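You operate a simulated robot arm through the tools that you are given. There is no shell and no other tool. Be economical: measure what you need, move in short steps, check, and stop when the job is done.

You run a simulated robot arm. Do the job below in one go: nothing can be reset, and whatever is moved stays where it is left.

## Task
Dry the purple lens in the drier; put it in the green tray.
Fine: take it from the rinse basket; drier off, rinse and drier baskets up at the end.

The check looks at the end state, three seconds after you hand in, the way a careful person would. Anything else that was tipped, shoved, dropped, spilled or broken makes it a failure.

## Robot
A 6-joint arm with a two-finger parallel gripper, fixed in place. Base frame: the origin is at the foot of the arm, x ahead of it, y to its left, z up; the work surface is at about z = 862. Lengths are in mm, angles in degrees, forces in N, time in s.
With the tool pointing down near the work surface it reaches from about 260 to 680 mm from the base axis. Its first joint turns from -66.0 to 66.0 degrees. Payload 2.9 kg.
Tool frame: the origin (TCP) lies between the finger pads and is the grasp point; the fingertips stand 30 mm ahead of it; z points along the fingers, y is the line along which they close. The gripper opens to 110 mm. The fingers are 20 mm wide and 10 mm thick; the gripper's body (48 by 112 mm) begins 55 mm behind the TCP.
Orientation is told as [roll, pitch, yaw] about the base's x, y, z axes, in that order, counted from this pose: with the fingers straight down and closing along the base's y, the tool's x points along the base's -x, its y along +y and its z along -z.

## Interface
- The arm moves only by the tool servo_tool. Its argument "steps" is a list that holds one entry, the list of rows, each a list of 6 numbers: the shift along the tool's x, y, z in mm, then the turn, a rotation vector about the tool's x, y, z in rad. In form: [[[dx, dy, dz, wx, wy, wz], ...]]. A call has 1 to 10 rows; each row shifts and turns the commanded pose from where the row before left it, along the tool's axes as they then stand. "grip" is the opening in per cent of the stroke, from 0 (shut) to 100 (fully open), set as the call begins (left out, the last holds). A row lasts 0.2 s, in which the tool goes at most 50 mm and 8.6 degrees; a call with a longer step from one row to the next is refused whole, and so is a gripper value outside its range. Where a pose cannot be reached the arm comes as near as it can. A force on the tool above 60 N (or 10 N above the force at the start of the call, whichever is more), or a blocked arm, ends the call early, and 0.2 s more pass. The fingers move at their own pace (about 108 mm/s each) and stop on an object; they squeeze with about 21 N. The grip force told is the motor's: it shows also when the fingers shut on nothing. Time passes only in rows, and 0.2 s behind the last, so rows that do not move let the fingers close. It gives the time, the measured TCP pose, the force on the tool (base axes), the opening and the grip force at its end, in the units of the frame above (readings bear some noise).
- Cameras (640 x 400 px; columns grow to the right, rows downward): "scene" is fixed at [75.6, 426.1, 1396.7]; the picture's right is [-0.79, -0.61, 0.00], its down [-0.27, 0.35, -0.90] and it looks along [0.55, -0.71, -0.44] (base axes); focal length 365 px, centre (320, 200). "wrist" rides on the gripper at [-36, 0, -57] in the tool frame; the picture's right is [0.00, -1.00, 0.00], its down [0.97, 0.00, -0.24] and it looks along [0.24, 0.00, 0.97] (tool axes); focal length 218 px, centre (320, 200). There is no depth. A picture from a camera that has moved, and an enlarged one, comes with that camera's place and axes in the base frame and with its lens.
- snapshot(camera): a new picture of that camera. It takes no simulated time.
- zoom(camera, box): a new picture of the part [left, top, right, bottom] of that camera's present view, enlarged. It takes no simulated time.
- close_job(): hands the job in; it is judged then, once.

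Go step by step. Nothing tells you positions but the pictures and the camera data: compare them with the known pose of the tool, close in by small moves and look again before you grip or let go. The budget is 120 turns and 76 pictures, counting those below and the enlarged ones. Unless the task says otherwise, let go and move clear before handing in, and close with one line.

The tools are called after "Call:" as name(argument=value, ...) on one line, values as JSON. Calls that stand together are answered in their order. servo_tool: Moves the arm, as the interface text tells. Its arguments: {"type":"object","properties":{"steps":{"type":"array","items":{"type":"array","items":{"type":"array","items":{"type":"number"}}}},"grip":{"type":"number"}},"required":["steps"]} The other tools are called the same way: snapshot (camera) takes a picture; zoom (camera, box) takes an enlarged picture of a part of a camera's view; close_job () hands the job in.

At the start:

```text
t: 0.0
tcp_pos: [436.2, 33.7, 1243.0]
ee_rot: [0.0, 0.0, -0.1]
contact_force: [0.3, -0.9, 0.5]
grip_width: 109.8
finger_force: 0.1
```

scene: 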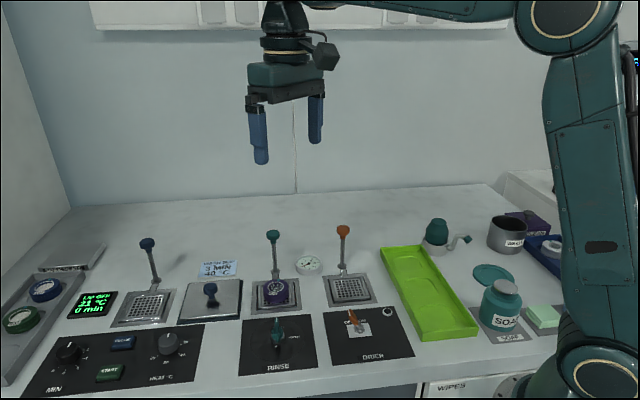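
wrist: 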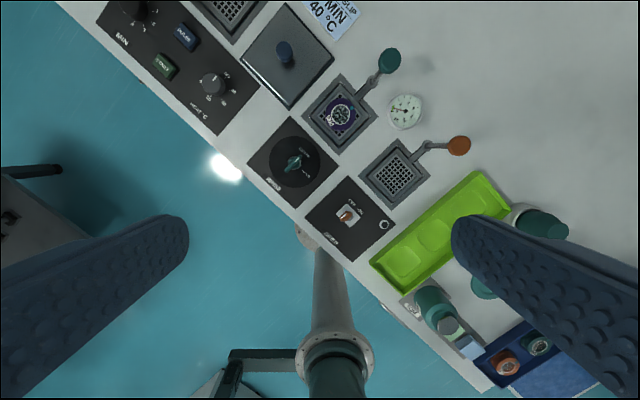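

I see an ultrasonic wash bench with three baskets (wash, rinse, drier) and a purple lens in the rinse basket. I'll zoom in for details.

Call:
zoom(camera="scene", box=[230, 210, 430, 370])

Call:
zoom(camera="scene", box=[0, 220, 240, 400])

Call:
zoom(camera="wrist", box=[240, 60, 480, 260])

Call:
zoom(camera="scene", box=[370, 200, 610, 370])

```text
2.50 times, centred on (330, 290) of scene
camera zoom: at [75.6, 426.1, 1396.7], right [-0.79, -0.61, 0.0], down [-0.27, 0.35, -0.9], along [0.55, -0.71, -0.44], focal length 912 px, centre (295, -25)
```

zoom: 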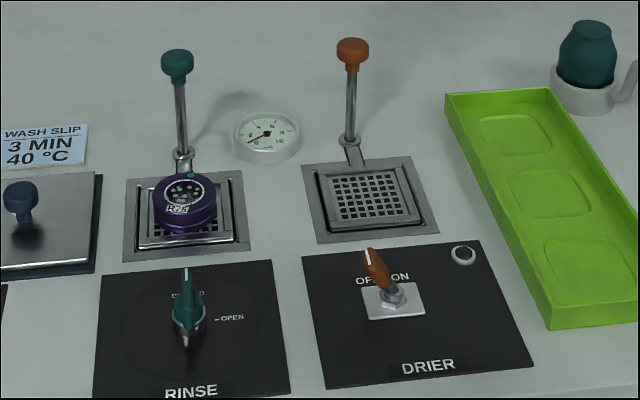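

```text
2.22 times, centred on (120, 310) of scene
camera zoom: at [75.6, 426.1, 1396.7], right [-0.79, -0.61, 0.0], down [-0.27, 0.35, -0.9], along [0.55, -0.71, -0.44], focal length 811 px, centre (764, -44)
```

zoom: 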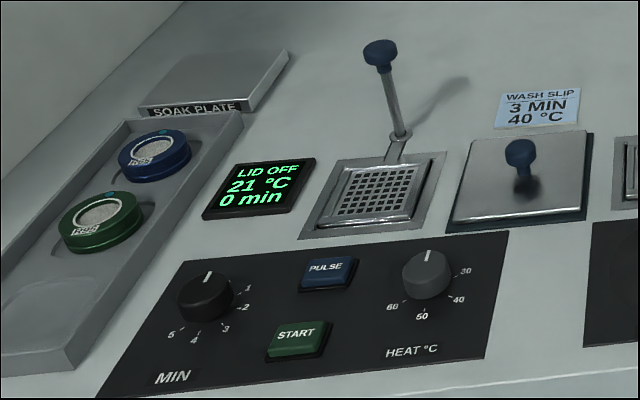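

```text
2.00 times, centred on (360, 160) of wrist
camera zoom: at [471.6, 32.8, 1299.3], right [0.0, -1.0, 0.0], down [-0.97, 0.0, 0.24], along [-0.24, 0.0, -0.97], focal length 436 px, centre (240, 280)
```

zoom: 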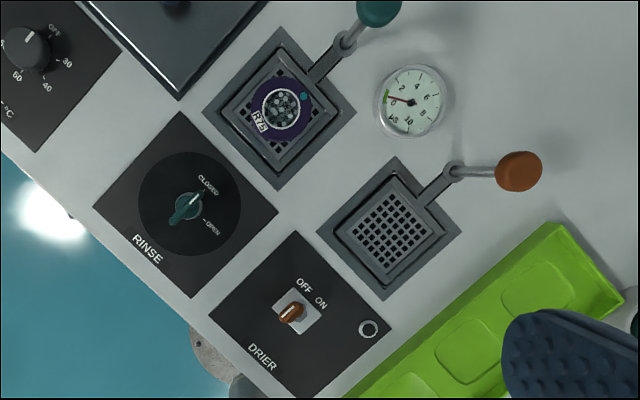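

```text
2.35 times, centred on (490, 285) of scene
camera zoom: at [75.6, 426.1, 1396.7], right [-0.79, -0.61, 0.0], down [-0.27, 0.35, -0.9], along [0.55, -0.71, -0.44], focal length 858 px, centre (-80, 0)
```

zoom: 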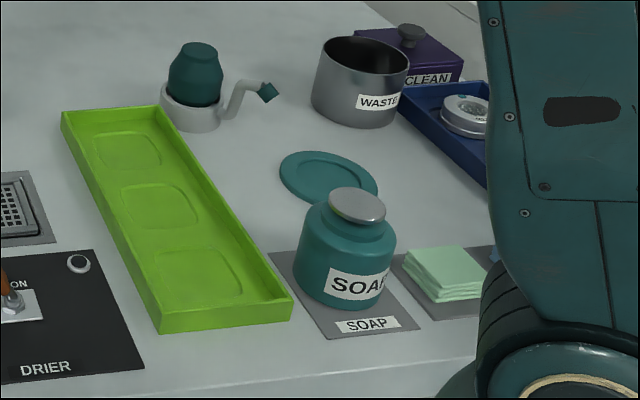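

The lens sits in the rinse basket at about (527,-5). The drier basket is near (417,-119), with its knob at (471,-169,973), and the bench is turned about 45°. I'll turn the tool to match and move above the lens for a closer look.

Call:
servo_tool(steps=[[[0, 0, 0, 0, 0, 0.1306], [0, 0, 0, 0, 0, 0.1306], [0, 0, 0, 0, 0, 0.1306], [0, 0, 0, 0, 0, 0.1306], [0, 0, 0, 0, 0, 0.1306], [0, 0, 0, 0, 0, 0.1306], [-24, 9.2, 38.25, 0, 0, 0], [-24, 9.2, 38.25, 0, 0, 0], [-24, 9.2, 38.25, 0, 0, 0], [-24, 9.2, 38.25, 0, 0, 0]]], grip=100)

Call:
snapshot(camera="wrist")

```text
t: 2.2
tcp_pos: [529.9, -8.2, 1088.9]
ee_rot: [-0.1, 0.0, -44.9]
contact_force: [0.1, 0.0, 0.2]
grip_width: 109.8
finger_force: 0.1
```

```text
69 pictures are left
camera wrist: at [554.8, -34.4, 1145.4], right [-0.71, -0.71, 0.0], down [-0.69, 0.68, 0.24], along [-0.17, 0.17, -0.97], focal length 218 px, centre (320, 200)
```

wrist: 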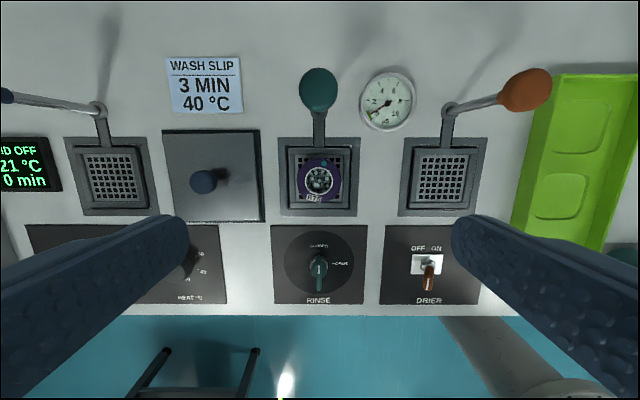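

The view is now aligned with the bench. I'll zoom in on the lens, drier and switch for shape and height.

Call:
zoom(camera="wrist", box=[260, 120, 380, 220])

Call:
zoom(camera="scene", box=[250, 260, 330, 310])

Call:
zoom(camera="scene", box=[320, 220, 420, 360])

```text
4.00 times, centred on (320, 170) of wrist
camera zoom: at [554.8, -34.4, 1145.4], right [-0.71, -0.71, 0.0], down [-0.69, 0.68, 0.24], along [-0.17, 0.17, -0.97], focal length 873 px, centre (320, 320)
```

zoom: 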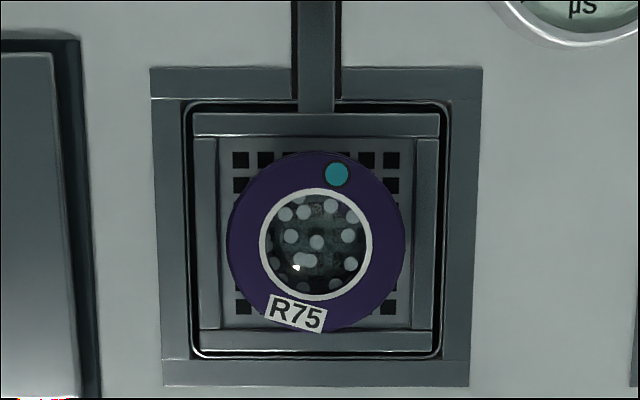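

```text
8.00 times, centred on (290, 285) of scene
camera zoom: at [75.6, 426.1, 1396.7], right [-0.79, -0.61, 0.0], down [-0.27, 0.35, -0.9], along [0.55, -0.71, -0.44], focal length 2918 px, centre (560, -480)
```

zoom: 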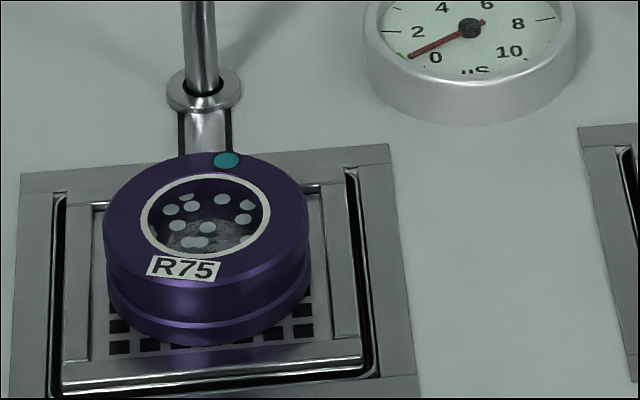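

```text
2.86 times, centred on (370, 290) of scene
camera zoom: at [75.6, 426.1, 1396.7], right [-0.79, -0.61, 0.0], down [-0.27, 0.35, -0.9], along [0.55, -0.71, -0.44], focal length 1042 px, centre (177, -57)
```

zoom: 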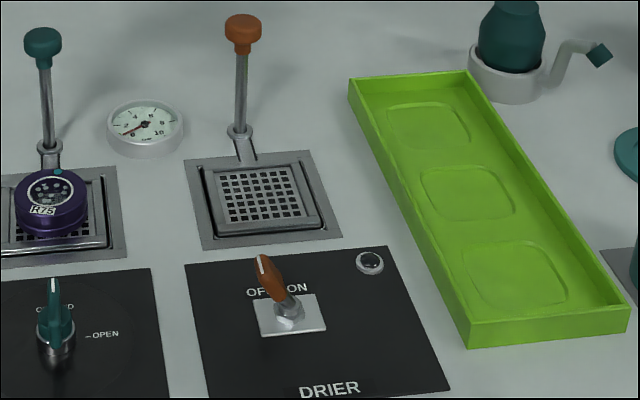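

The lens top is at about (527,-4,888), roughly 52 mm across and 20 mm tall. I'll descend over it with a partial opening.

Call:
servo_tool(steps=[[[4.7, 0.6, 40, 0, 0, 0], [0, 0, 40, 0, 0, 0], [0, 0, 40, 0, 0, 0], [0, 0, 30, 0, 0, 0], [0, 0, 20, 0, 0, 0], [0, 0, 9, 0, 0, 0]]], grip=70)

Call:
zoom(camera="scene", box=[230, 220, 350, 310])

Call:
snapshot(camera="wrist")

```text
t: 3.6
tcp_pos: [527.4, -5.3, 911.2]
ee_rot: [0.0, 0.0, -45.0]
contact_force: [0.4, 0.2, 0.3]
grip_width: 77.0
finger_force: 0.0
```

```text
4.44 times, centred on (290, 265) of scene
camera zoom: at [75.6, 426.1, 1396.7], right [-0.79, -0.61, 0.0], down [-0.27, 0.35, -0.9], along [0.55, -0.71, -0.44], focal length 1621 px, centre (453, -89)
```

zoom: 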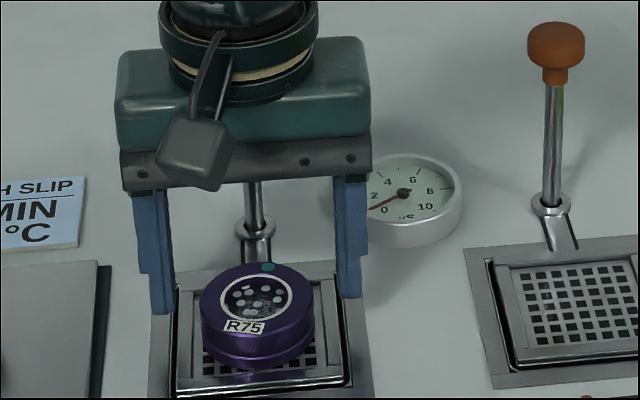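

```text
64 pictures are left
camera wrist: at [552.0, -30.3, 967.6], right [-0.71, -0.71, 0.0], down [-0.69, 0.68, 0.24], along [-0.17, 0.17, -0.97], focal length 218 px, centre (320, 200)
```

wrist: 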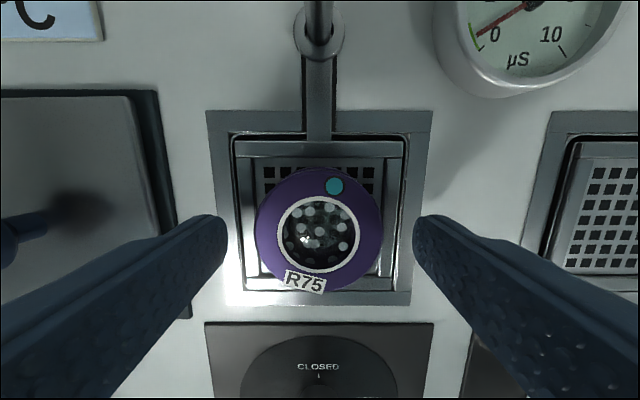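

The fingertips straddle the lens at about its top height, and the lens is about 3 mm toward the back. I'll shift to centre, lower 11 mm and check.

Call:
servo_tool(steps=[[[-3, 0, 4, 0, 0, 0], [0, 0, 4, 0, 0, 0], [0, 0, 3, 0, 0, 0], [0, 0, 0, 0, 0, 0]]])

Call:
zoom(camera="scene", box=[240, 250, 330, 310])

Call:
snapshot(camera="wrist")

```text
t: 4.6
tcp_pos: [529.2, -6.7, 900.9]
ee_rot: [0.0, 0.0, -44.9]
contact_force: [0.3, -0.3, 0.2]
grip_width: 77.2
finger_force: 0.1
```

```text
6.67 times, centred on (285, 280) of scene
camera zoom: at [75.6, 426.1, 1396.7], right [-0.79, -0.61, 0.0], down [-0.27, 0.35, -0.9], along [0.55, -0.71, -0.44], focal length 2432 px, centre (553, -333)
```

zoom: 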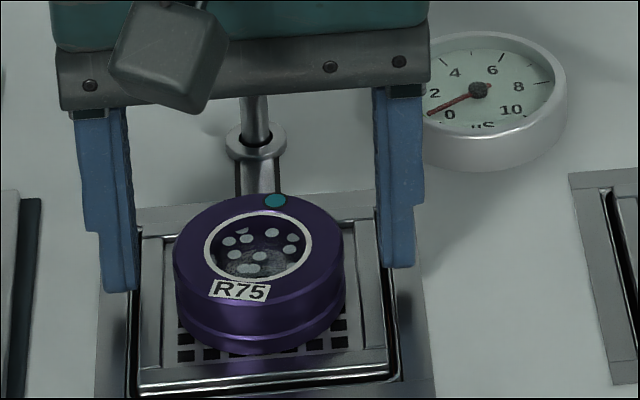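

```text
62 pictures are left
camera wrist: at [554.5, -32.3, 956.6], right [-0.71, -0.71, 0.0], down [-0.69, 0.68, 0.24], along [-0.17, 0.17, -0.97], focal length 218 px, centre (320, 200)
```

wrist: 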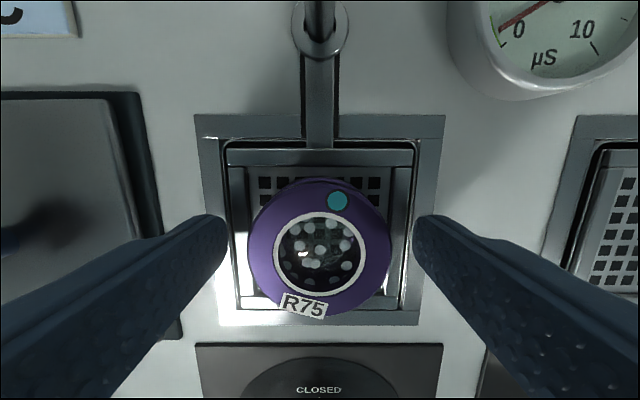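

The lens is centred between the fingers, with the tips about 10 mm below its top. I'll close, then lift a little.

Call:
servo_tool(steps=[[[0, 0, 0, 0, 0, 0], [0, 0, 0, 0, 0, 0], [0, 0, 0, 0, 0, 0]]], grip=30)

```text
t: 5.4
tcp_pos: [528.6, -6.6, 901.0]
ee_rot: [0.1, 0.0, -44.9]
contact_force: [-0.3, 0.5, 0.1]
grip_width: 53.9
finger_force: 21.4
```

The lens is gripped at 54 mm. I'll lift it straight up and carry it along the row to the drier basket, 159 mm away.

Call:
servo_tool(steps=[[[0, 0, -10, 0, 0, 0], [0, 0, -25, 0, 0, 0], [0, 0, -30, 0, 0, 0], [0, -20, 0, 0, 0, 0], [0, -35, 0, 0, 0, 0], [0, -40, 0, 0, 0, 0], [0, -40, 0, 0, 0, 0], [1, -24, 0, 0, 0, 0], [0, 0, 0, 0, 0, 0]]])

Call:
snapshot(camera="wrist")

Call:
zoom(camera="scene", box=[240, 190, 440, 340])

```text
t: 7.4
tcp_pos: [417.6, -118.7, 966.5]
ee_rot: [0.0, -0.1, -44.9]
contact_force: [-0.3, 0.3, -2.0]
grip_width: 53.8
finger_force: 20.8
```

```text
61 pictures are left
camera wrist: at [441.8, -144.6, 1021.8], right [-0.71, -0.71, 0.0], down [-0.69, 0.68, 0.24], along [-0.17, 0.17, -0.97], focal length 218 px, centre (320, 200)
```

wrist: 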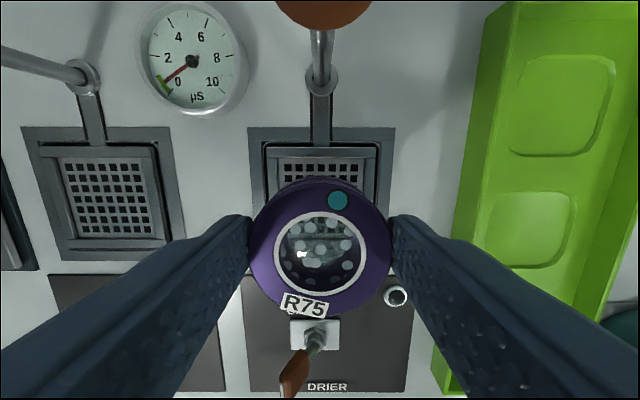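

```text
2.67 times, centred on (340, 265) of scene
camera zoom: at [75.6, 426.1, 1396.7], right [-0.79, -0.61, 0.0], down [-0.27, 0.35, -0.9], along [0.55, -0.71, -0.44], focal length 973 px, centre (267, 27)
```

zoom: 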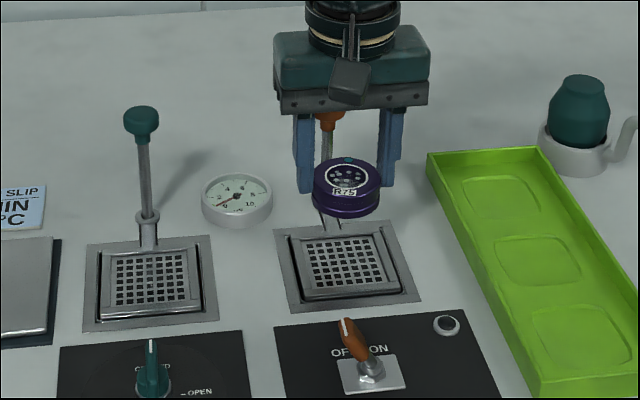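

The lens is aligned over the drier basket. I'll lower it to the pick height, checking force.

Call:
servo_tool(steps=[[[0, -1, 25, 0, 0, 0], [0, 0, 22, 0, 0, 0], [0, 0, 10, 0, 0, 0], [0, 0, 5, 0, 0, 0], [0, 0, 2.5, 0, 0, 0], [0, 0, 0, 0, 0, 0]]])

Call:
zoom(camera="scene", box=[310, 220, 410, 310])

Call:
snapshot(camera="wrist")

```text
t: 8.8
tcp_pos: [415.7, -118.5, 901.4]
ee_rot: [-0.1, 0.0, -44.8]
contact_force: [-0.7, 0.2, -1.2]
grip_width: 53.5
finger_force: 21.0
```

```text
4.44 times, centred on (360, 265) of scene
camera zoom: at [75.6, 426.1, 1396.7], right [-0.79, -0.61, 0.0], down [-0.27, 0.35, -0.9], along [0.55, -0.71, -0.44], focal length 1621 px, centre (142, -89)
```

zoom: 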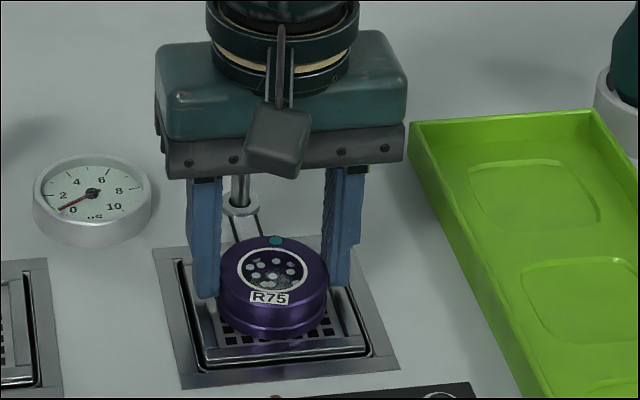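

```text
58 pictures are left
camera wrist: at [440.9, -145.1, 956.9], right [-0.71, -0.71, 0.0], down [-0.69, 0.68, 0.24], along [-0.17, 0.17, -0.97], focal length 218 px, centre (320, 200)
```

wrist: 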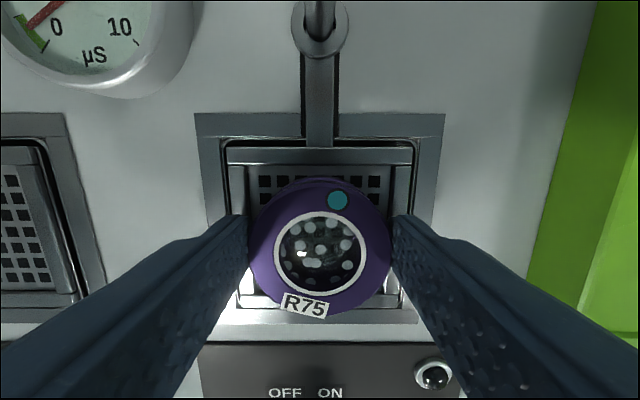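

The lens looks just as it did when seated in the rinse basket. I'll release it and rise clear.

Call:
servo_tool(steps=[[[0, 0, 0.5, 0, 0, 0], [0, 0, 0, 0, 0, 0]]])

Call:
servo_tool(steps=[[[0, 0, 0, 0, 0, 0], [0, 0, 0, 0, 0, 0], [0, 0, -10, 0, 0, 0], [0, 0, -30, 0, 0, 0], [0, 0, -40, 0, 0, 0], [0, 0, -40, 0, 0, 0], [0, 0, -20, 0, 0, 0]]], grip=68)

Call:
snapshot(camera="wrist")

Call:
zoom(camera="scene", box=[310, 200, 410, 340])

```text
t: 9.4
tcp_pos: [417.2, -118.9, 900.4]
ee_rot: [0.0, 0.0, -44.8]
contact_force: [-0.8, 0.1, 1.0]
grip_width: 53.9
finger_force: 21.2
```

```text
t: 11.0
tcp_pos: [415.6, -120.0, 1040.4]
ee_rot: [0.0, 0.0, -44.9]
contact_force: [0.0, -0.2, -1.1]
grip_width: 74.7
finger_force: 0.0
```

```text
57 pictures are left
camera wrist: at [440.2, -145.1, 1097.5], right [-0.71, -0.71, 0.0], down [-0.69, 0.68, 0.24], along [-0.17, 0.17, -0.97], focal length 218 px, centre (320, 200)
```

wrist: 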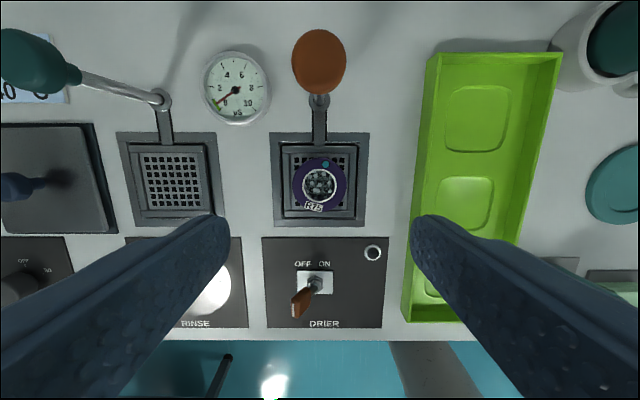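

```text
2.86 times, centred on (360, 270) of scene
camera zoom: at [75.6, 426.1, 1396.7], right [-0.79, -0.61, 0.0], down [-0.27, 0.35, -0.9], along [0.55, -0.71, -0.44], focal length 1042 px, centre (206, 0)
```

zoom: 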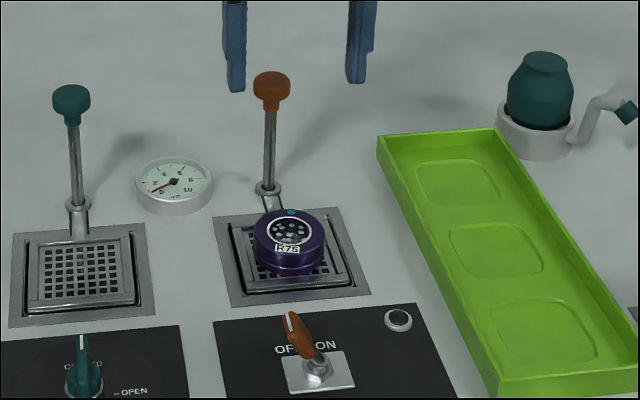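

The lens is seated in the drier basket. Next I'll go above the drier knob at about (470,-171,972).

Call:
servo_tool(steps=[[[-37, 1.2, 0, 0, 0, 0], [-37, 1.2, 0, 0, 0, 0], [0, 0, 0, 0, 0, 0]]])

Call:
snapshot(camera="wrist")

Call:
zoom(camera="scene", box=[290, 150, 390, 290])

```text
t: 11.8
tcp_pos: [468.8, -170.9, 1041.0]
ee_rot: [-0.1, 0.0, -44.9]
contact_force: [0.3, -0.5, -0.2]
grip_width: 74.9
finger_force: 0.1
```

```text
55 pictures are left
camera wrist: at [494.8, -196.4, 1097.4], right [-0.71, -0.71, 0.0], down [-0.69, 0.68, 0.24], along [-0.17, 0.17, -0.97], focal length 218 px, centre (320, 200)
```

wrist: 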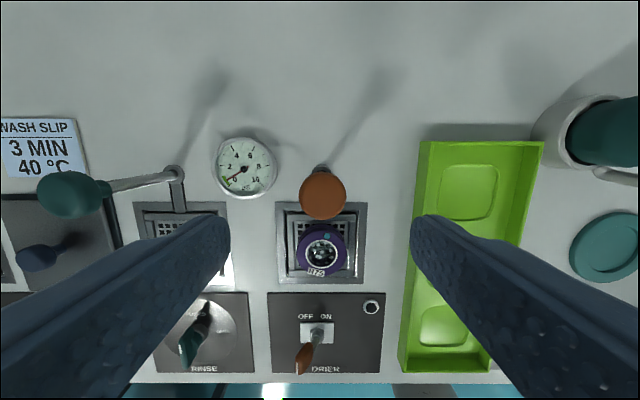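

```text
2.86 times, centred on (340, 220) of scene
camera zoom: at [75.6, 426.1, 1396.7], right [-0.79, -0.61, 0.0], down [-0.27, 0.35, -0.9], along [0.55, -0.71, -0.44], focal length 1042 px, centre (263, 143)
```

zoom: 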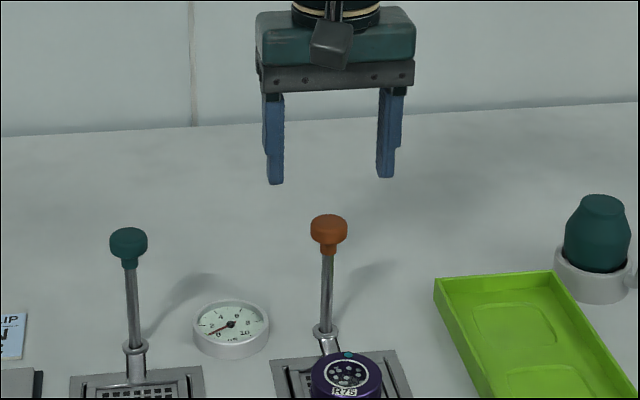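

The two wrist views put the knob at about (474,-176,964). I'll shift 6.5 mm toward the back, lower around it and check.

Call:
servo_tool(steps=[[[-6.5, -1, 0, 0, 0, 0], [0, 0, 25, 0, 0, 0], [0, 0, 25, 0, 0, 0], [0, 0, 23, 0, 0, 0], [0, 0, 0, 0, 0, 0]]])

Call:
snapshot(camera="wrist")

Call:
zoom(camera="scene", box=[290, 180, 390, 290])

```text
t: 13.0
tcp_pos: [474.7, -175.3, 966.5]
ee_rot: [-0.1, 0.1, -44.9]
contact_force: [0.9, 0.0, -0.5]
grip_width: 75.0
finger_force: 0.0
```

```text
53 pictures are left
camera wrist: at [499.7, -200.7, 1023.2], right [-0.71, -0.71, 0.0], down [-0.69, 0.68, 0.24], along [-0.17, 0.17, -0.97], focal length 218 px, centre (320, 200)
```

wrist: 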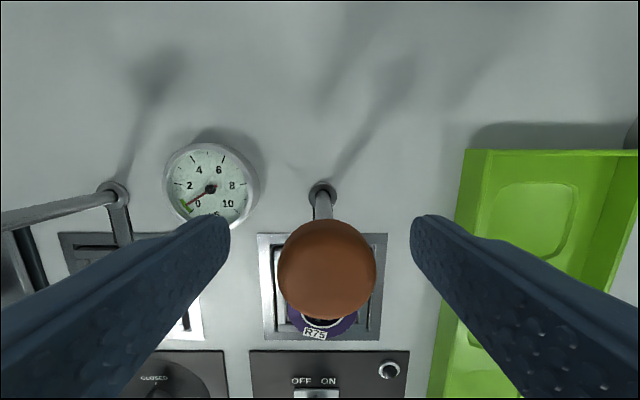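

```text
3.64 times, centred on (340, 235) of scene
camera zoom: at [75.6, 426.1, 1396.7], right [-0.79, -0.61, 0.0], down [-0.27, 0.35, -0.9], along [0.55, -0.71, -0.44], focal length 1327 px, centre (247, 73)
```

zoom: 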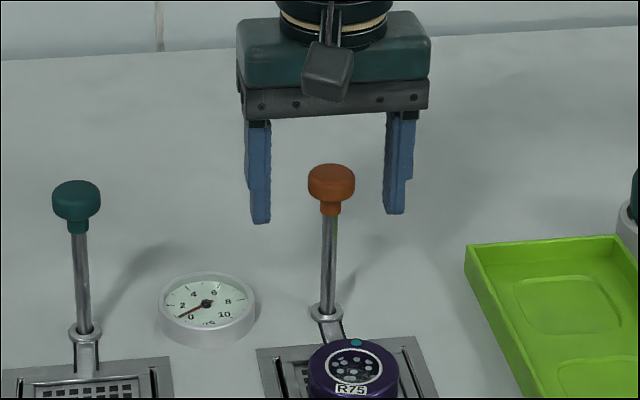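

The knob is centred between the fingers, so I'll close on it.

Call:
servo_tool(steps=[[[0, 0, 0, 0, 0, 0], [0, 0, 0, 0, 0, 0], [0, 0, 0, 0, 0, 0]]], grip=5)

Call:
servo_tool(steps=[[[0, 0, 5, 0, 0, 0], [0, 0, 5, 0, 0, 0], [0, 0, 0, 0, 0, 0]]])

Call:
zoom(camera="scene", box=[290, 180, 390, 310])

```text
t: 13.8
tcp_pos: [472.7, -176.0, 966.6]
ee_rot: [-0.1, 0.2, -45.1]
contact_force: [-13.1, -13.1, -0.6]
grip_width: 29.4
finger_force: 45.0
```

```text
t: 14.6
tcp_pos: [473.9, -177.2, 956.9]
ee_rot: [-0.1, 0.2, -45.0]
contact_force: [-16.8, -17.7, -1.0]
grip_width: 29.8
finger_force: 45.0
```

```text
3.08 times, centred on (340, 245) of scene
camera zoom: at [75.2, 425.6, 1396.8], right [-0.79, -0.61, 0.0], down [-0.27, 0.35, -0.9], along [0.55, -0.71, -0.44], focal length 1122 px, centre (258, 62)
```

zoom: 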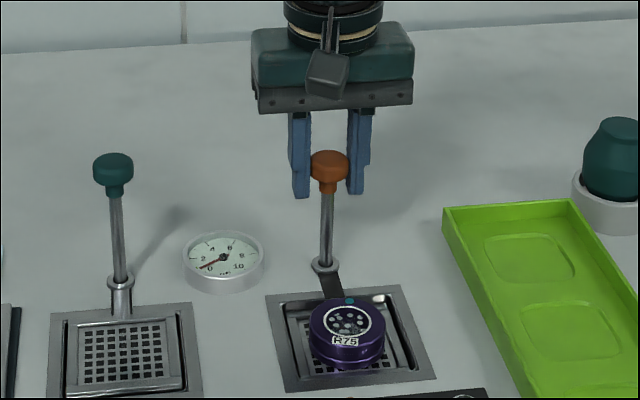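

The basket moves down with the knob easily. I'll relieve the sideways force by 1.5 mm and keep lowering.

Call:
servo_tool(steps=[[[0, -1.5, 0, 0, 0, 0], [0, 0, 5, 0, 0, 0], [0, 0, 5, 0, 0, 0], [0, 0, 0, 0, 0, 0]]])

```text
t: 15.6
tcp_pos: [472.6, -176.0, 947.4]
ee_rot: [0.1, 0.0, -44.8]
contact_force: [-10.5, -5.6, -0.2]
grip_width: 29.9
finger_force: 44.4
```

Call:
servo_tool(steps=[[[0, -0.5, 5, 0, 0, 0], [0, 0, 5, 0, 0, 0], [0, 0, 5, 0, 0, 0], [0, 0, 0, 0, 0, 0]]])

Call:
zoom(camera="scene", box=[290, 180, 410, 320])

```text
t: 16.6
tcp_pos: [473.2, -176.2, 931.1]
ee_rot: [0.1, -0.1, -44.7]
contact_force: [3.9, 0.4, -1.4]
grip_width: 29.7
finger_force: 44.9
```

```text
2.86 times, centred on (350, 250) of scene
camera zoom: at [75.8, 426.1, 1396.7], right [-0.79, -0.61, 0.0], down [-0.27, 0.35, -0.9], along [0.55, -0.71, -0.44], focal length 1042 px, centre (234, 57)
```

zoom: 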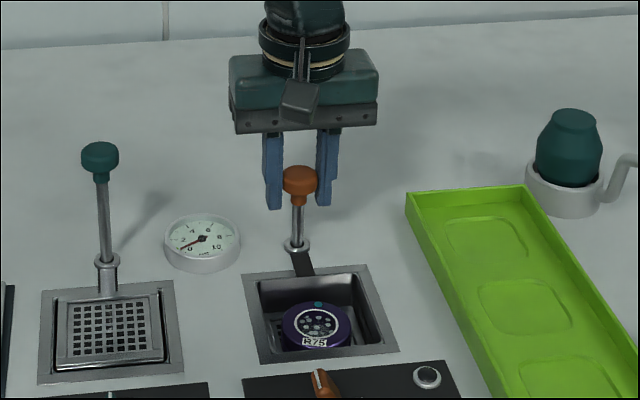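

Down 35 mm with no resistance yet; I'll continue to the stop.

Call:
servo_tool(steps=[[[0, 0, 5, 0, 0, 0], [0, 0, 5, 0, 0, 0], [0, 0, 0, 0, 0, 0]]])

Call:
servo_tool(steps=[[[0, 0, 4, 0, 0, 0], [0, 0, 4, 0, 0, 0], [0, 0, 0, 0, 0, 0]]])

Call:
zoom(camera="scene", box=[290, 180, 410, 320])

```text
t: 17.4
tcp_pos: [473.6, -176.2, 921.9]
ee_rot: [0.1, -0.1, -44.7]
contact_force: [7.8, 3.5, 0.9]
grip_width: 29.7
finger_force: 45.3
```

```text
t: 18.2
tcp_pos: [473.1, -175.9, 913.5]
ee_rot: [0.1, -0.2, -44.8]
contact_force: [11.1, 8.0, -3.3]
grip_width: 29.9
finger_force: 45.1
```

```text
2.86 times, centred on (350, 250) of scene
camera zoom: at [75.9, 426.3, 1396.6], right [-0.79, -0.61, 0.0], down [-0.27, 0.35, -0.9], along [0.55, -0.71, -0.44], focal length 1042 px, centre (234, 57)
```

zoom: 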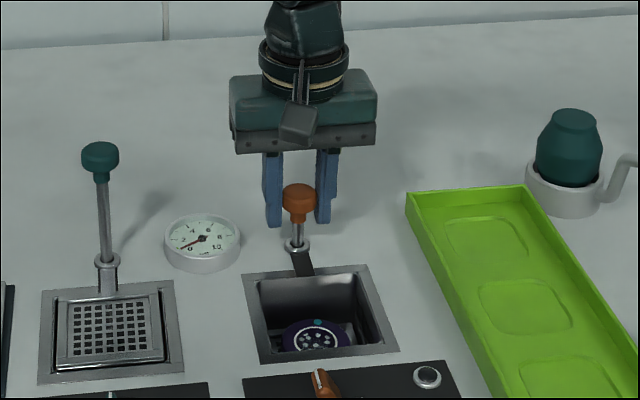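

Still moving, with tips at 883. I'll go on carefully until the stop.

Call:
servo_tool(steps=[[[0, 0.7, 3, 0, 0, 0], [0, 0, 3, 0, 0, 0], [0, 0, 0, 0, 0, 0]]])

Call:
servo_tool(steps=[[[0, 0, 3, 0, 0, 0], [0, 0, 2, 0, 0, 0], [0, 0, 0, 0, 0, 0]]])

Call:
zoom(camera="scene", box=[290, 180, 410, 320])

```text
t: 19.0
tcp_pos: [473.4, -176.2, 909.0]
ee_rot: [0.1, 0.0, -45.0]
contact_force: [13.4, 4.6, -1.6]
grip_width: 29.4
finger_force: 45.0
```

```text
t: 19.8
tcp_pos: [473.5, -176.8, 906.3]
ee_rot: [0.1, -0.2, -44.9]
contact_force: [-2.4, 8.2, 39.6]
grip_width: 29.9
finger_force: 45.0
```

```text
2.86 times, centred on (350, 250) of scene
camera zoom: at [75.0, 426.5, 1396.6], right [-0.79, -0.61, 0.0], down [-0.27, 0.35, -0.9], along [0.55, -0.71, -0.44], focal length 1042 px, centre (234, 57)
```

zoom: 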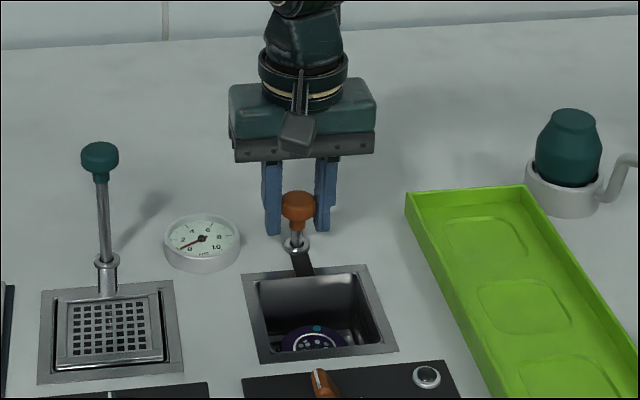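

The bottom stop was reached after about 60 mm of travel. I'll relieve, release the knob and rise to see whether the basket stays down.

Call:
servo_tool(steps=[[[0, 0, -2.5, 0, 0, 0], [0, 0, 0, 0, 0, 0]]])

Call:
servo_tool(steps=[[[0, 0, 0, 0, 0, 0], [0, 0, 0, 0, 0, 0], [0, 0, -20, 0, 0, 0], [0, 0, -40, 0, 0, 0], [0, 0, -40, 0, 0, 0], [0, 0, -40, 0, 0, 0]]], grip=55)

Call:
snapshot(camera="wrist")

Call:
zoom(camera="scene", box=[290, 220, 420, 370])

```text
t: 20.4
tcp_pos: [473.9, -176.2, 906.9]
ee_rot: [0.1, -0.1, -44.9]
contact_force: [4.8, 3.9, 20.0]
grip_width: 29.7
finger_force: 45.1
```

```text
t: 21.8
tcp_pos: [471.8, -176.1, 1046.3]
ee_rot: [0.0, 0.1, -44.9]
contact_force: [0.4, -0.3, -0.1]
grip_width: 60.4
finger_force: 0.0
```

```text
47 pictures are left
camera wrist: at [498.1, -201.5, 1102.2], right [-0.71, -0.71, 0.0], down [-0.69, 0.68, 0.24], along [-0.17, 0.17, -0.97], focal length 218 px, centre (320, 200)
```

wrist: 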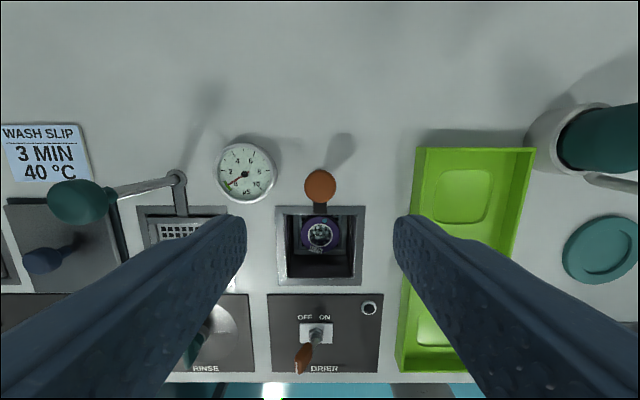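

```text
2.67 times, centred on (355, 295) of scene
camera zoom: at [75.6, 426.1, 1396.7], right [-0.79, -0.61, 0.0], down [-0.27, 0.35, -0.9], along [0.55, -0.71, -0.44], focal length 973 px, centre (227, -53)
```

zoom: 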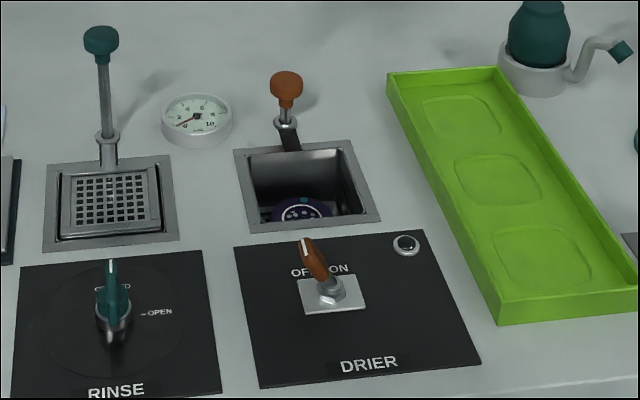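

The basket stays down. The drier toggle base is at about (331,-29,868), with its tip near (347,-17,914) in OFF, so I'll move to its left with the fingers shut.

Call:
servo_tool(steps=[[[40.3, 10.6, 0, 0, 0, 0], [40.3, 10.6, 0, 0, 0, 0], [40.3, 10.6, 0, 0, 0, 0], [40.3, 10.6, 0, 0, 0, 0], [40.3, 10.6, 0, 0, 0, 0], [0, 0, 40, 0, 0, 0], [0, 0, 40, 0, 0, 0], [0, 0, 0, 0, 0, 0]]], grip=0)

Call:
snapshot(camera="wrist")

Call:
zoom(camera="scene", box=[260, 200, 420, 370])

```text
t: 23.6
tcp_pos: [367.6, 2.4, 966.0]
ee_rot: [0.0, 0.0, -44.9]
contact_force: [0.6, -0.2, -0.5]
grip_width: 0.0
finger_force: 20.9
```

```text
45 pictures are left
camera wrist: at [391.9, -22.9, 1021.4], right [-0.71, -0.71, 0.0], down [-0.69, 0.69, 0.24], along [-0.17, 0.17, -0.97], focal length 218 px, centre (320, 200)
```

wrist: 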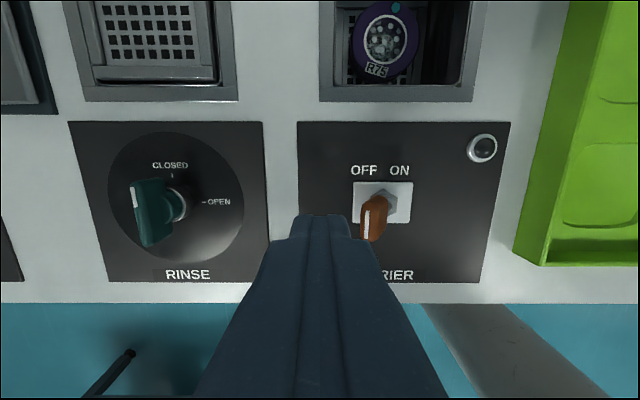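

```text
2.35 times, centred on (340, 285) of scene
camera zoom: at [75.6, 426.1, 1396.7], right [-0.79, -0.61, 0.0], down [-0.27, 0.35, -0.9], along [0.55, -0.71, -0.44], focal length 858 px, centre (273, 0)
```

zoom: 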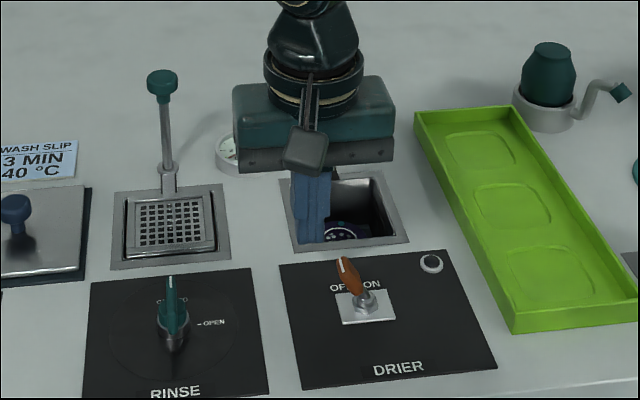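

The lever is about 6 mm nearer the front than the finger line. I'll shift, lower beside it and push toward ON.

Call:
servo_tool(steps=[[[6, 0, 0, 0, 0, 0], [0, 0, 20, 0, 0, 0], [0, 0, 18, 0, 0, 0], [0, 0, 0, 0, 0, 0]]])

Call:
snapshot(camera="wrist")

```text
t: 24.6
tcp_pos: [363.5, 7.9, 927.3]
ee_rot: [-0.1, 0.0, -45.0]
contact_force: [0.4, 0.1, 0.7]
grip_width: 0.0
finger_force: 21.0
```

```text
43 pictures are left
camera wrist: at [387.9, -18.2, 983.8], right [-0.71, -0.71, 0.0], down [-0.69, 0.68, 0.24], along [-0.17, 0.17, -0.97], focal length 218 px, centre (320, 200)
```

wrist: 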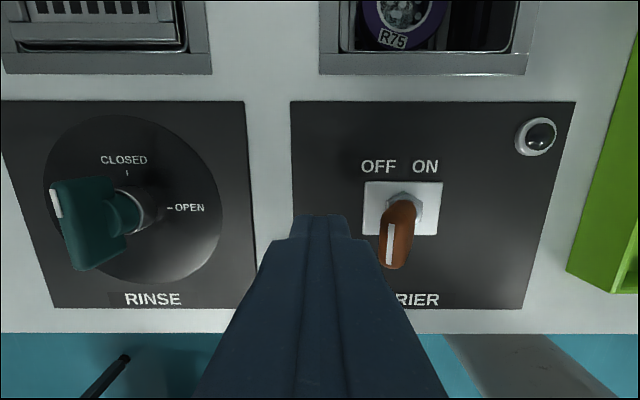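

The finger sits beside the lever. Pushing right now.

Call:
servo_tool(steps=[[[0, -8, 0, 0, 0, 0], [0, -6, 0, 0, 0, 0], [0, -6, 0, 0, 0, 0], [0, -6, 0, 0, 0, 0], [0, -6, 0, 0, 0, 0], [0, 0, 0, 0, 0, 0]]])

Call:
snapshot(camera="wrist")

```text
t: 26.0
tcp_pos: [339.6, -14.6, 927.8]
ee_rot: [0.0, 0.0, -44.9]
contact_force: [-0.7, 0.0, 0.1]
grip_width: 0.0
finger_force: 21.0
```

```text
42 pictures are left
camera wrist: at [365.6, -40.5, 983.6], right [-0.71, -0.71, 0.0], down [-0.69, 0.68, 0.24], along [-0.17, 0.17, -0.97], focal length 218 px, centre (320, 200)
```

wrist: 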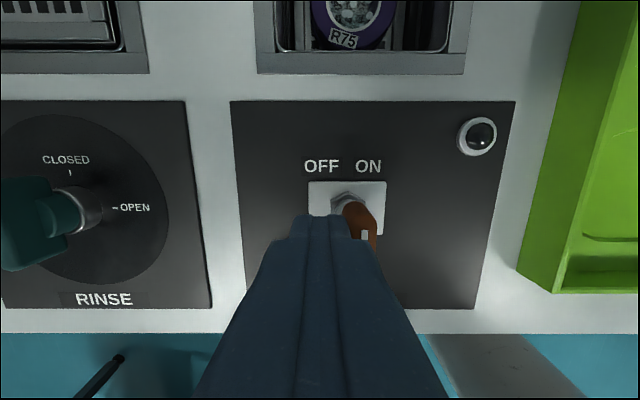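

The lever is moving past its middle; I'll push a bit further.

Call:
servo_tool(steps=[[[0, -5, 0, 0, 0, 0], [0, -5, 0, 0, 0, 0], [0, 0, 0, 0, 0, 0]]])

Call:
snapshot(camera="wrist")

Call:
zoom(camera="scene", box=[300, 260, 420, 370])

```text
t: 26.8
tcp_pos: [334.4, -22.6, 927.9]
ee_rot: [0.0, 0.0, -44.9]
contact_force: [0.0, -0.1, -0.4]
grip_width: 0.0
finger_force: 21.1
```

```text
41 pictures are left
camera wrist: at [358.7, -47.7, 983.9], right [-0.71, -0.71, 0.0], down [-0.69, 0.68, 0.24], along [-0.17, 0.17, -0.97], focal length 218 px, centre (320, 200)
```

wrist: 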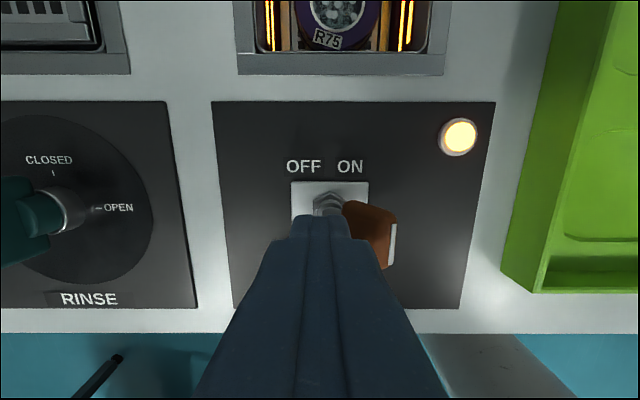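

```text
3.64 times, centred on (360, 315) of scene
camera zoom: at [75.6, 426.1, 1396.7], right [-0.79, -0.61, 0.0], down [-0.27, 0.35, -0.9], along [0.55, -0.71, -0.44], focal length 1327 px, centre (174, -218)
```

zoom: 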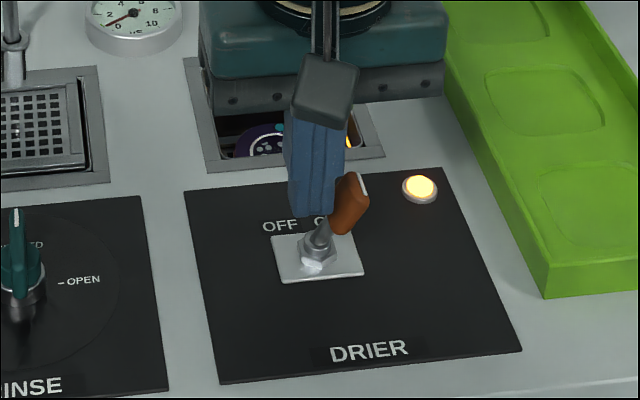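

The drier is on: lamp lit, heaters glowing. While it dries I'll go over to the right side of the lever and watch the lens droplets.

Call:
servo_tool(steps=[[[0, 3, -5, 0, 0, 0], [0, 0, -25, 0, 0, 0], [0, 0, -25, 0, 0, 0], [0, -33, 0, 0, 0, 0], [0, -33, 0, 0, 0, 0], [0, 0, 0, 0, 0, 0]]])

Call:
snapshot(camera="wrist")

Call:
zoom(camera="wrist", box=[160, 0, 320, 100])

```text
t: 28.2
tcp_pos: [287.6, -66.7, 982.2]
ee_rot: [-0.1, 0.0, -45.0]
contact_force: [0.0, 0.5, -0.2]
grip_width: 0.0
finger_force: 21.1
```

```text
39 pictures are left
camera wrist: at [313.5, -92.4, 1038.5], right [-0.71, -0.71, 0.0], down [-0.69, 0.68, 0.24], along [-0.17, 0.17, -0.97], focal length 218 px, centre (320, 200)
```

wrist: 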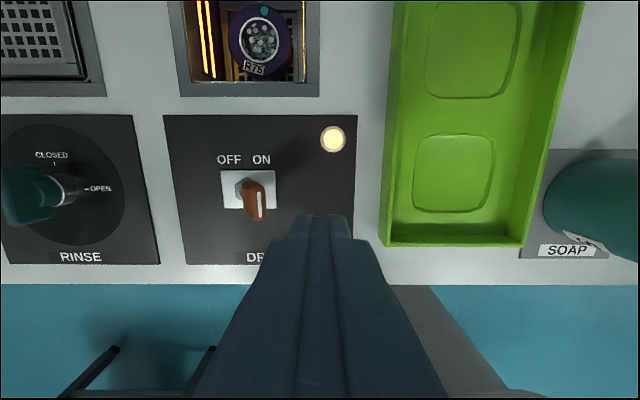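

```text
4.00 times, centred on (240, 50) of wrist
camera zoom: at [313.5, -92.4, 1038.5], right [-0.71, -0.71, 0.0], down [-0.69, 0.68, 0.24], along [-0.17, 0.17, -0.97], focal length 873 px, centre (640, 800)
```

zoom: 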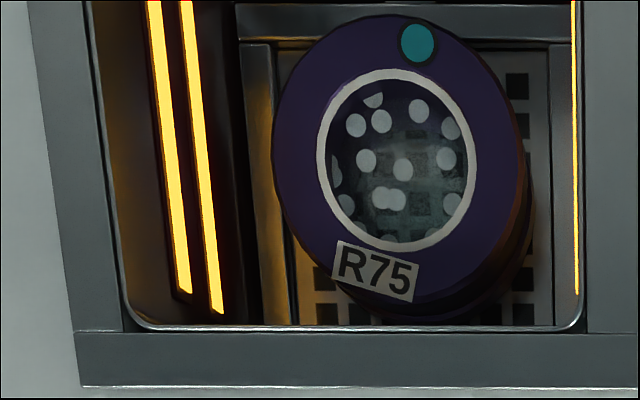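

The droplets are visible on the lens. I'll lower beside the lever, wait, and watch them.

Call:
servo_tool(steps=[[[0, 8, 0, 0, 0, 0], [0, 0, 25, 0, 0, 0], [0, 0, 25, 0, 0, 0], [0, 0, 4, 0, 0, 0], [0, 0, 0, 0, 0, 0], [0, 0, 0, 0, 0, 0], [0, 0, 0, 0, 0, 0], [0, 0, 0, 0, 0, 0], [0, 0, 0, 0, 0, 0], [0, 0, 0, 0, 0, 0]]])

Call:
servo_tool(steps=[[[0, 0, 0, 0, 0, 0], [0, 0, 0, 0, 0, 0], [0, 0, 0, 0, 0, 0], [0, 0, 0, 0, 0, 0], [0, 0, 0, 0, 0, 0], [0, 0, 0, 0, 0, 0], [0, 0, 0, 0, 0, 0], [0, 0, 0, 0, 0, 0], [0, 0, 0, 0, 0, 0], [0, 0, 0, 0, 0, 0]]])

Call:
snapshot(camera="wrist")

```text
t: 30.4
tcp_pos: [293.5, -60.3, 928.3]
ee_rot: [0.0, 0.1, -44.9]
contact_force: [0.0, 0.1, -0.2]
grip_width: 0.0
finger_force: 20.4
```

```text
t: 32.6
tcp_pos: [294.0, -60.4, 929.0]
ee_rot: [0.0, 0.0, -44.8]
contact_force: [0.0, 0.0, 0.0]
grip_width: 0.0
finger_force: 20.7
```

```text
37 pictures are left
camera wrist: at [319.8, -86.4, 984.9], right [-0.71, -0.71, 0.0], down [-0.69, 0.68, 0.24], along [-0.17, 0.17, -0.97], focal length 218 px, centre (320, 200)
```

wrist: 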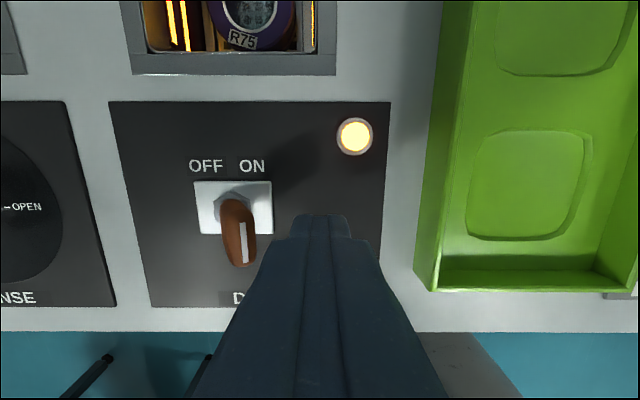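

The lens is partly in view, so I'll zoom in on its glass.

Call:
zoom(camera="wrist", box=[190, 0, 310, 60])

```text
5.33 times, centred on (250, 30) of wrist
camera zoom: at [319.8, -86.4, 984.9], right [-0.71, -0.71, 0.0], down [-0.69, 0.68, 0.24], along [-0.17, 0.17, -0.97], focal length 1164 px, centre (693, 1107)
```

zoom: 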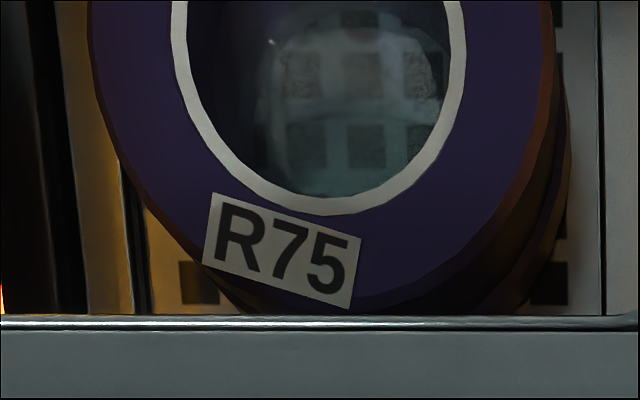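

The droplets are gone, so the lens is dry. I'll wait briefly for margin and then push the lever back to OFF.

Call:
servo_tool(steps=[[[0, 0, 0, 0, 0, 0], [0, 0, 0, 0, 0, 0], [0, 8, 0, 0, 0, 0], [0, 6, 0, 0, 0, 0], [0, 6, 0, 0, 0, 0], [0, 6, 0, 0, 0, 0], [0, 6, 0, 0, 0, 0], [0, 5, 0, 0, 0, 0], [0, 5, 0, 0, 0, 0], [0, 0, 0, 0, 0, 0]]])

Call:
snapshot(camera="wrist")

```text
t: 34.8
tcp_pos: [324.5, -30.2, 928.5]
ee_rot: [0.0, 0.0, -44.9]
contact_force: [-0.1, -0.9, -0.9]
grip_width: 0.0
finger_force: 21.1
```

```text
35 pictures are left
camera wrist: at [349.5, -57.2, 985.4], right [-0.71, -0.71, 0.0], down [-0.69, 0.68, 0.24], along [-0.17, 0.17, -0.97], focal length 218 px, centre (320, 200)
```

wrist: 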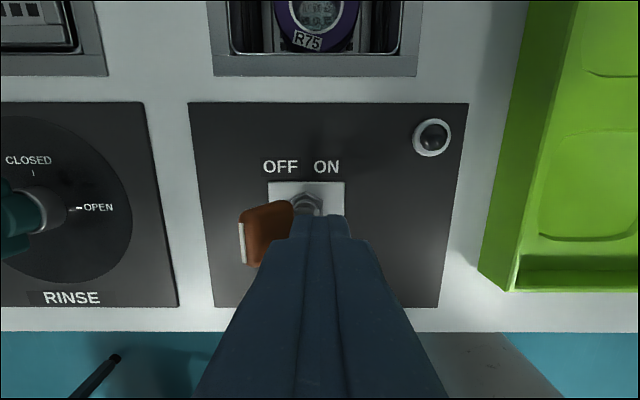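

The drier is off. I'll rise, return above the drier knob and open.

Call:
servo_tool(steps=[[[0, -3, -8, 0, 0, 0], [0, 0, -40, 0, 0, 0], [0, 0, -40, 0, 0, 0], [0, 0, -30, 0, 0, 0], [-42, 1, 0, 0, 0, 0], [-42, 1, 0, 0, 0, 0], [-42, 1, 0, 0, 0, 0], [-42, 1, 0, 0, 0, 0], [-40.6, 1, 0, 0, 0, 0], [0, 0, 0, 0, 0, 0]]])

Call:
servo_tool(steps=[[[0, 0, 0, 0, 0, 0], [0, 0, 35, 0, 0, 0], [0, 0, 35, 0, 0, 0], [0, 0, 0, 0, 0, 0]]], grip=60)

Call:
snapshot(camera="wrist")

```text
t: 37.0
tcp_pos: [473.8, -176.4, 1047.0]
ee_rot: [0.0, 0.1, -45.0]
contact_force: [1.2, 1.4, 0.2]
grip_width: 0.0
finger_force: 20.7
```

```text
t: 38.0
tcp_pos: [473.2, -175.7, 976.7]
ee_rot: [0.0, 0.0, -44.8]
contact_force: [0.0, 0.1, 0.1]
grip_width: 65.8
finger_force: 0.0
```

```text
34 pictures are left
camera wrist: at [498.4, -201.9, 1033.0], right [-0.71, -0.71, 0.0], down [-0.69, 0.68, 0.24], along [-0.17, 0.17, -0.97], focal length 218 px, centre (320, 200)
```

wrist: 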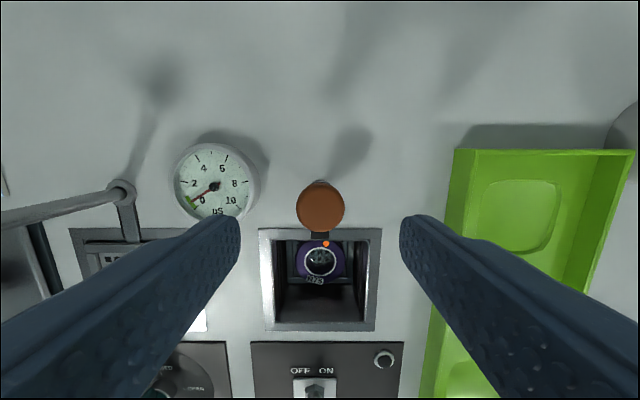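

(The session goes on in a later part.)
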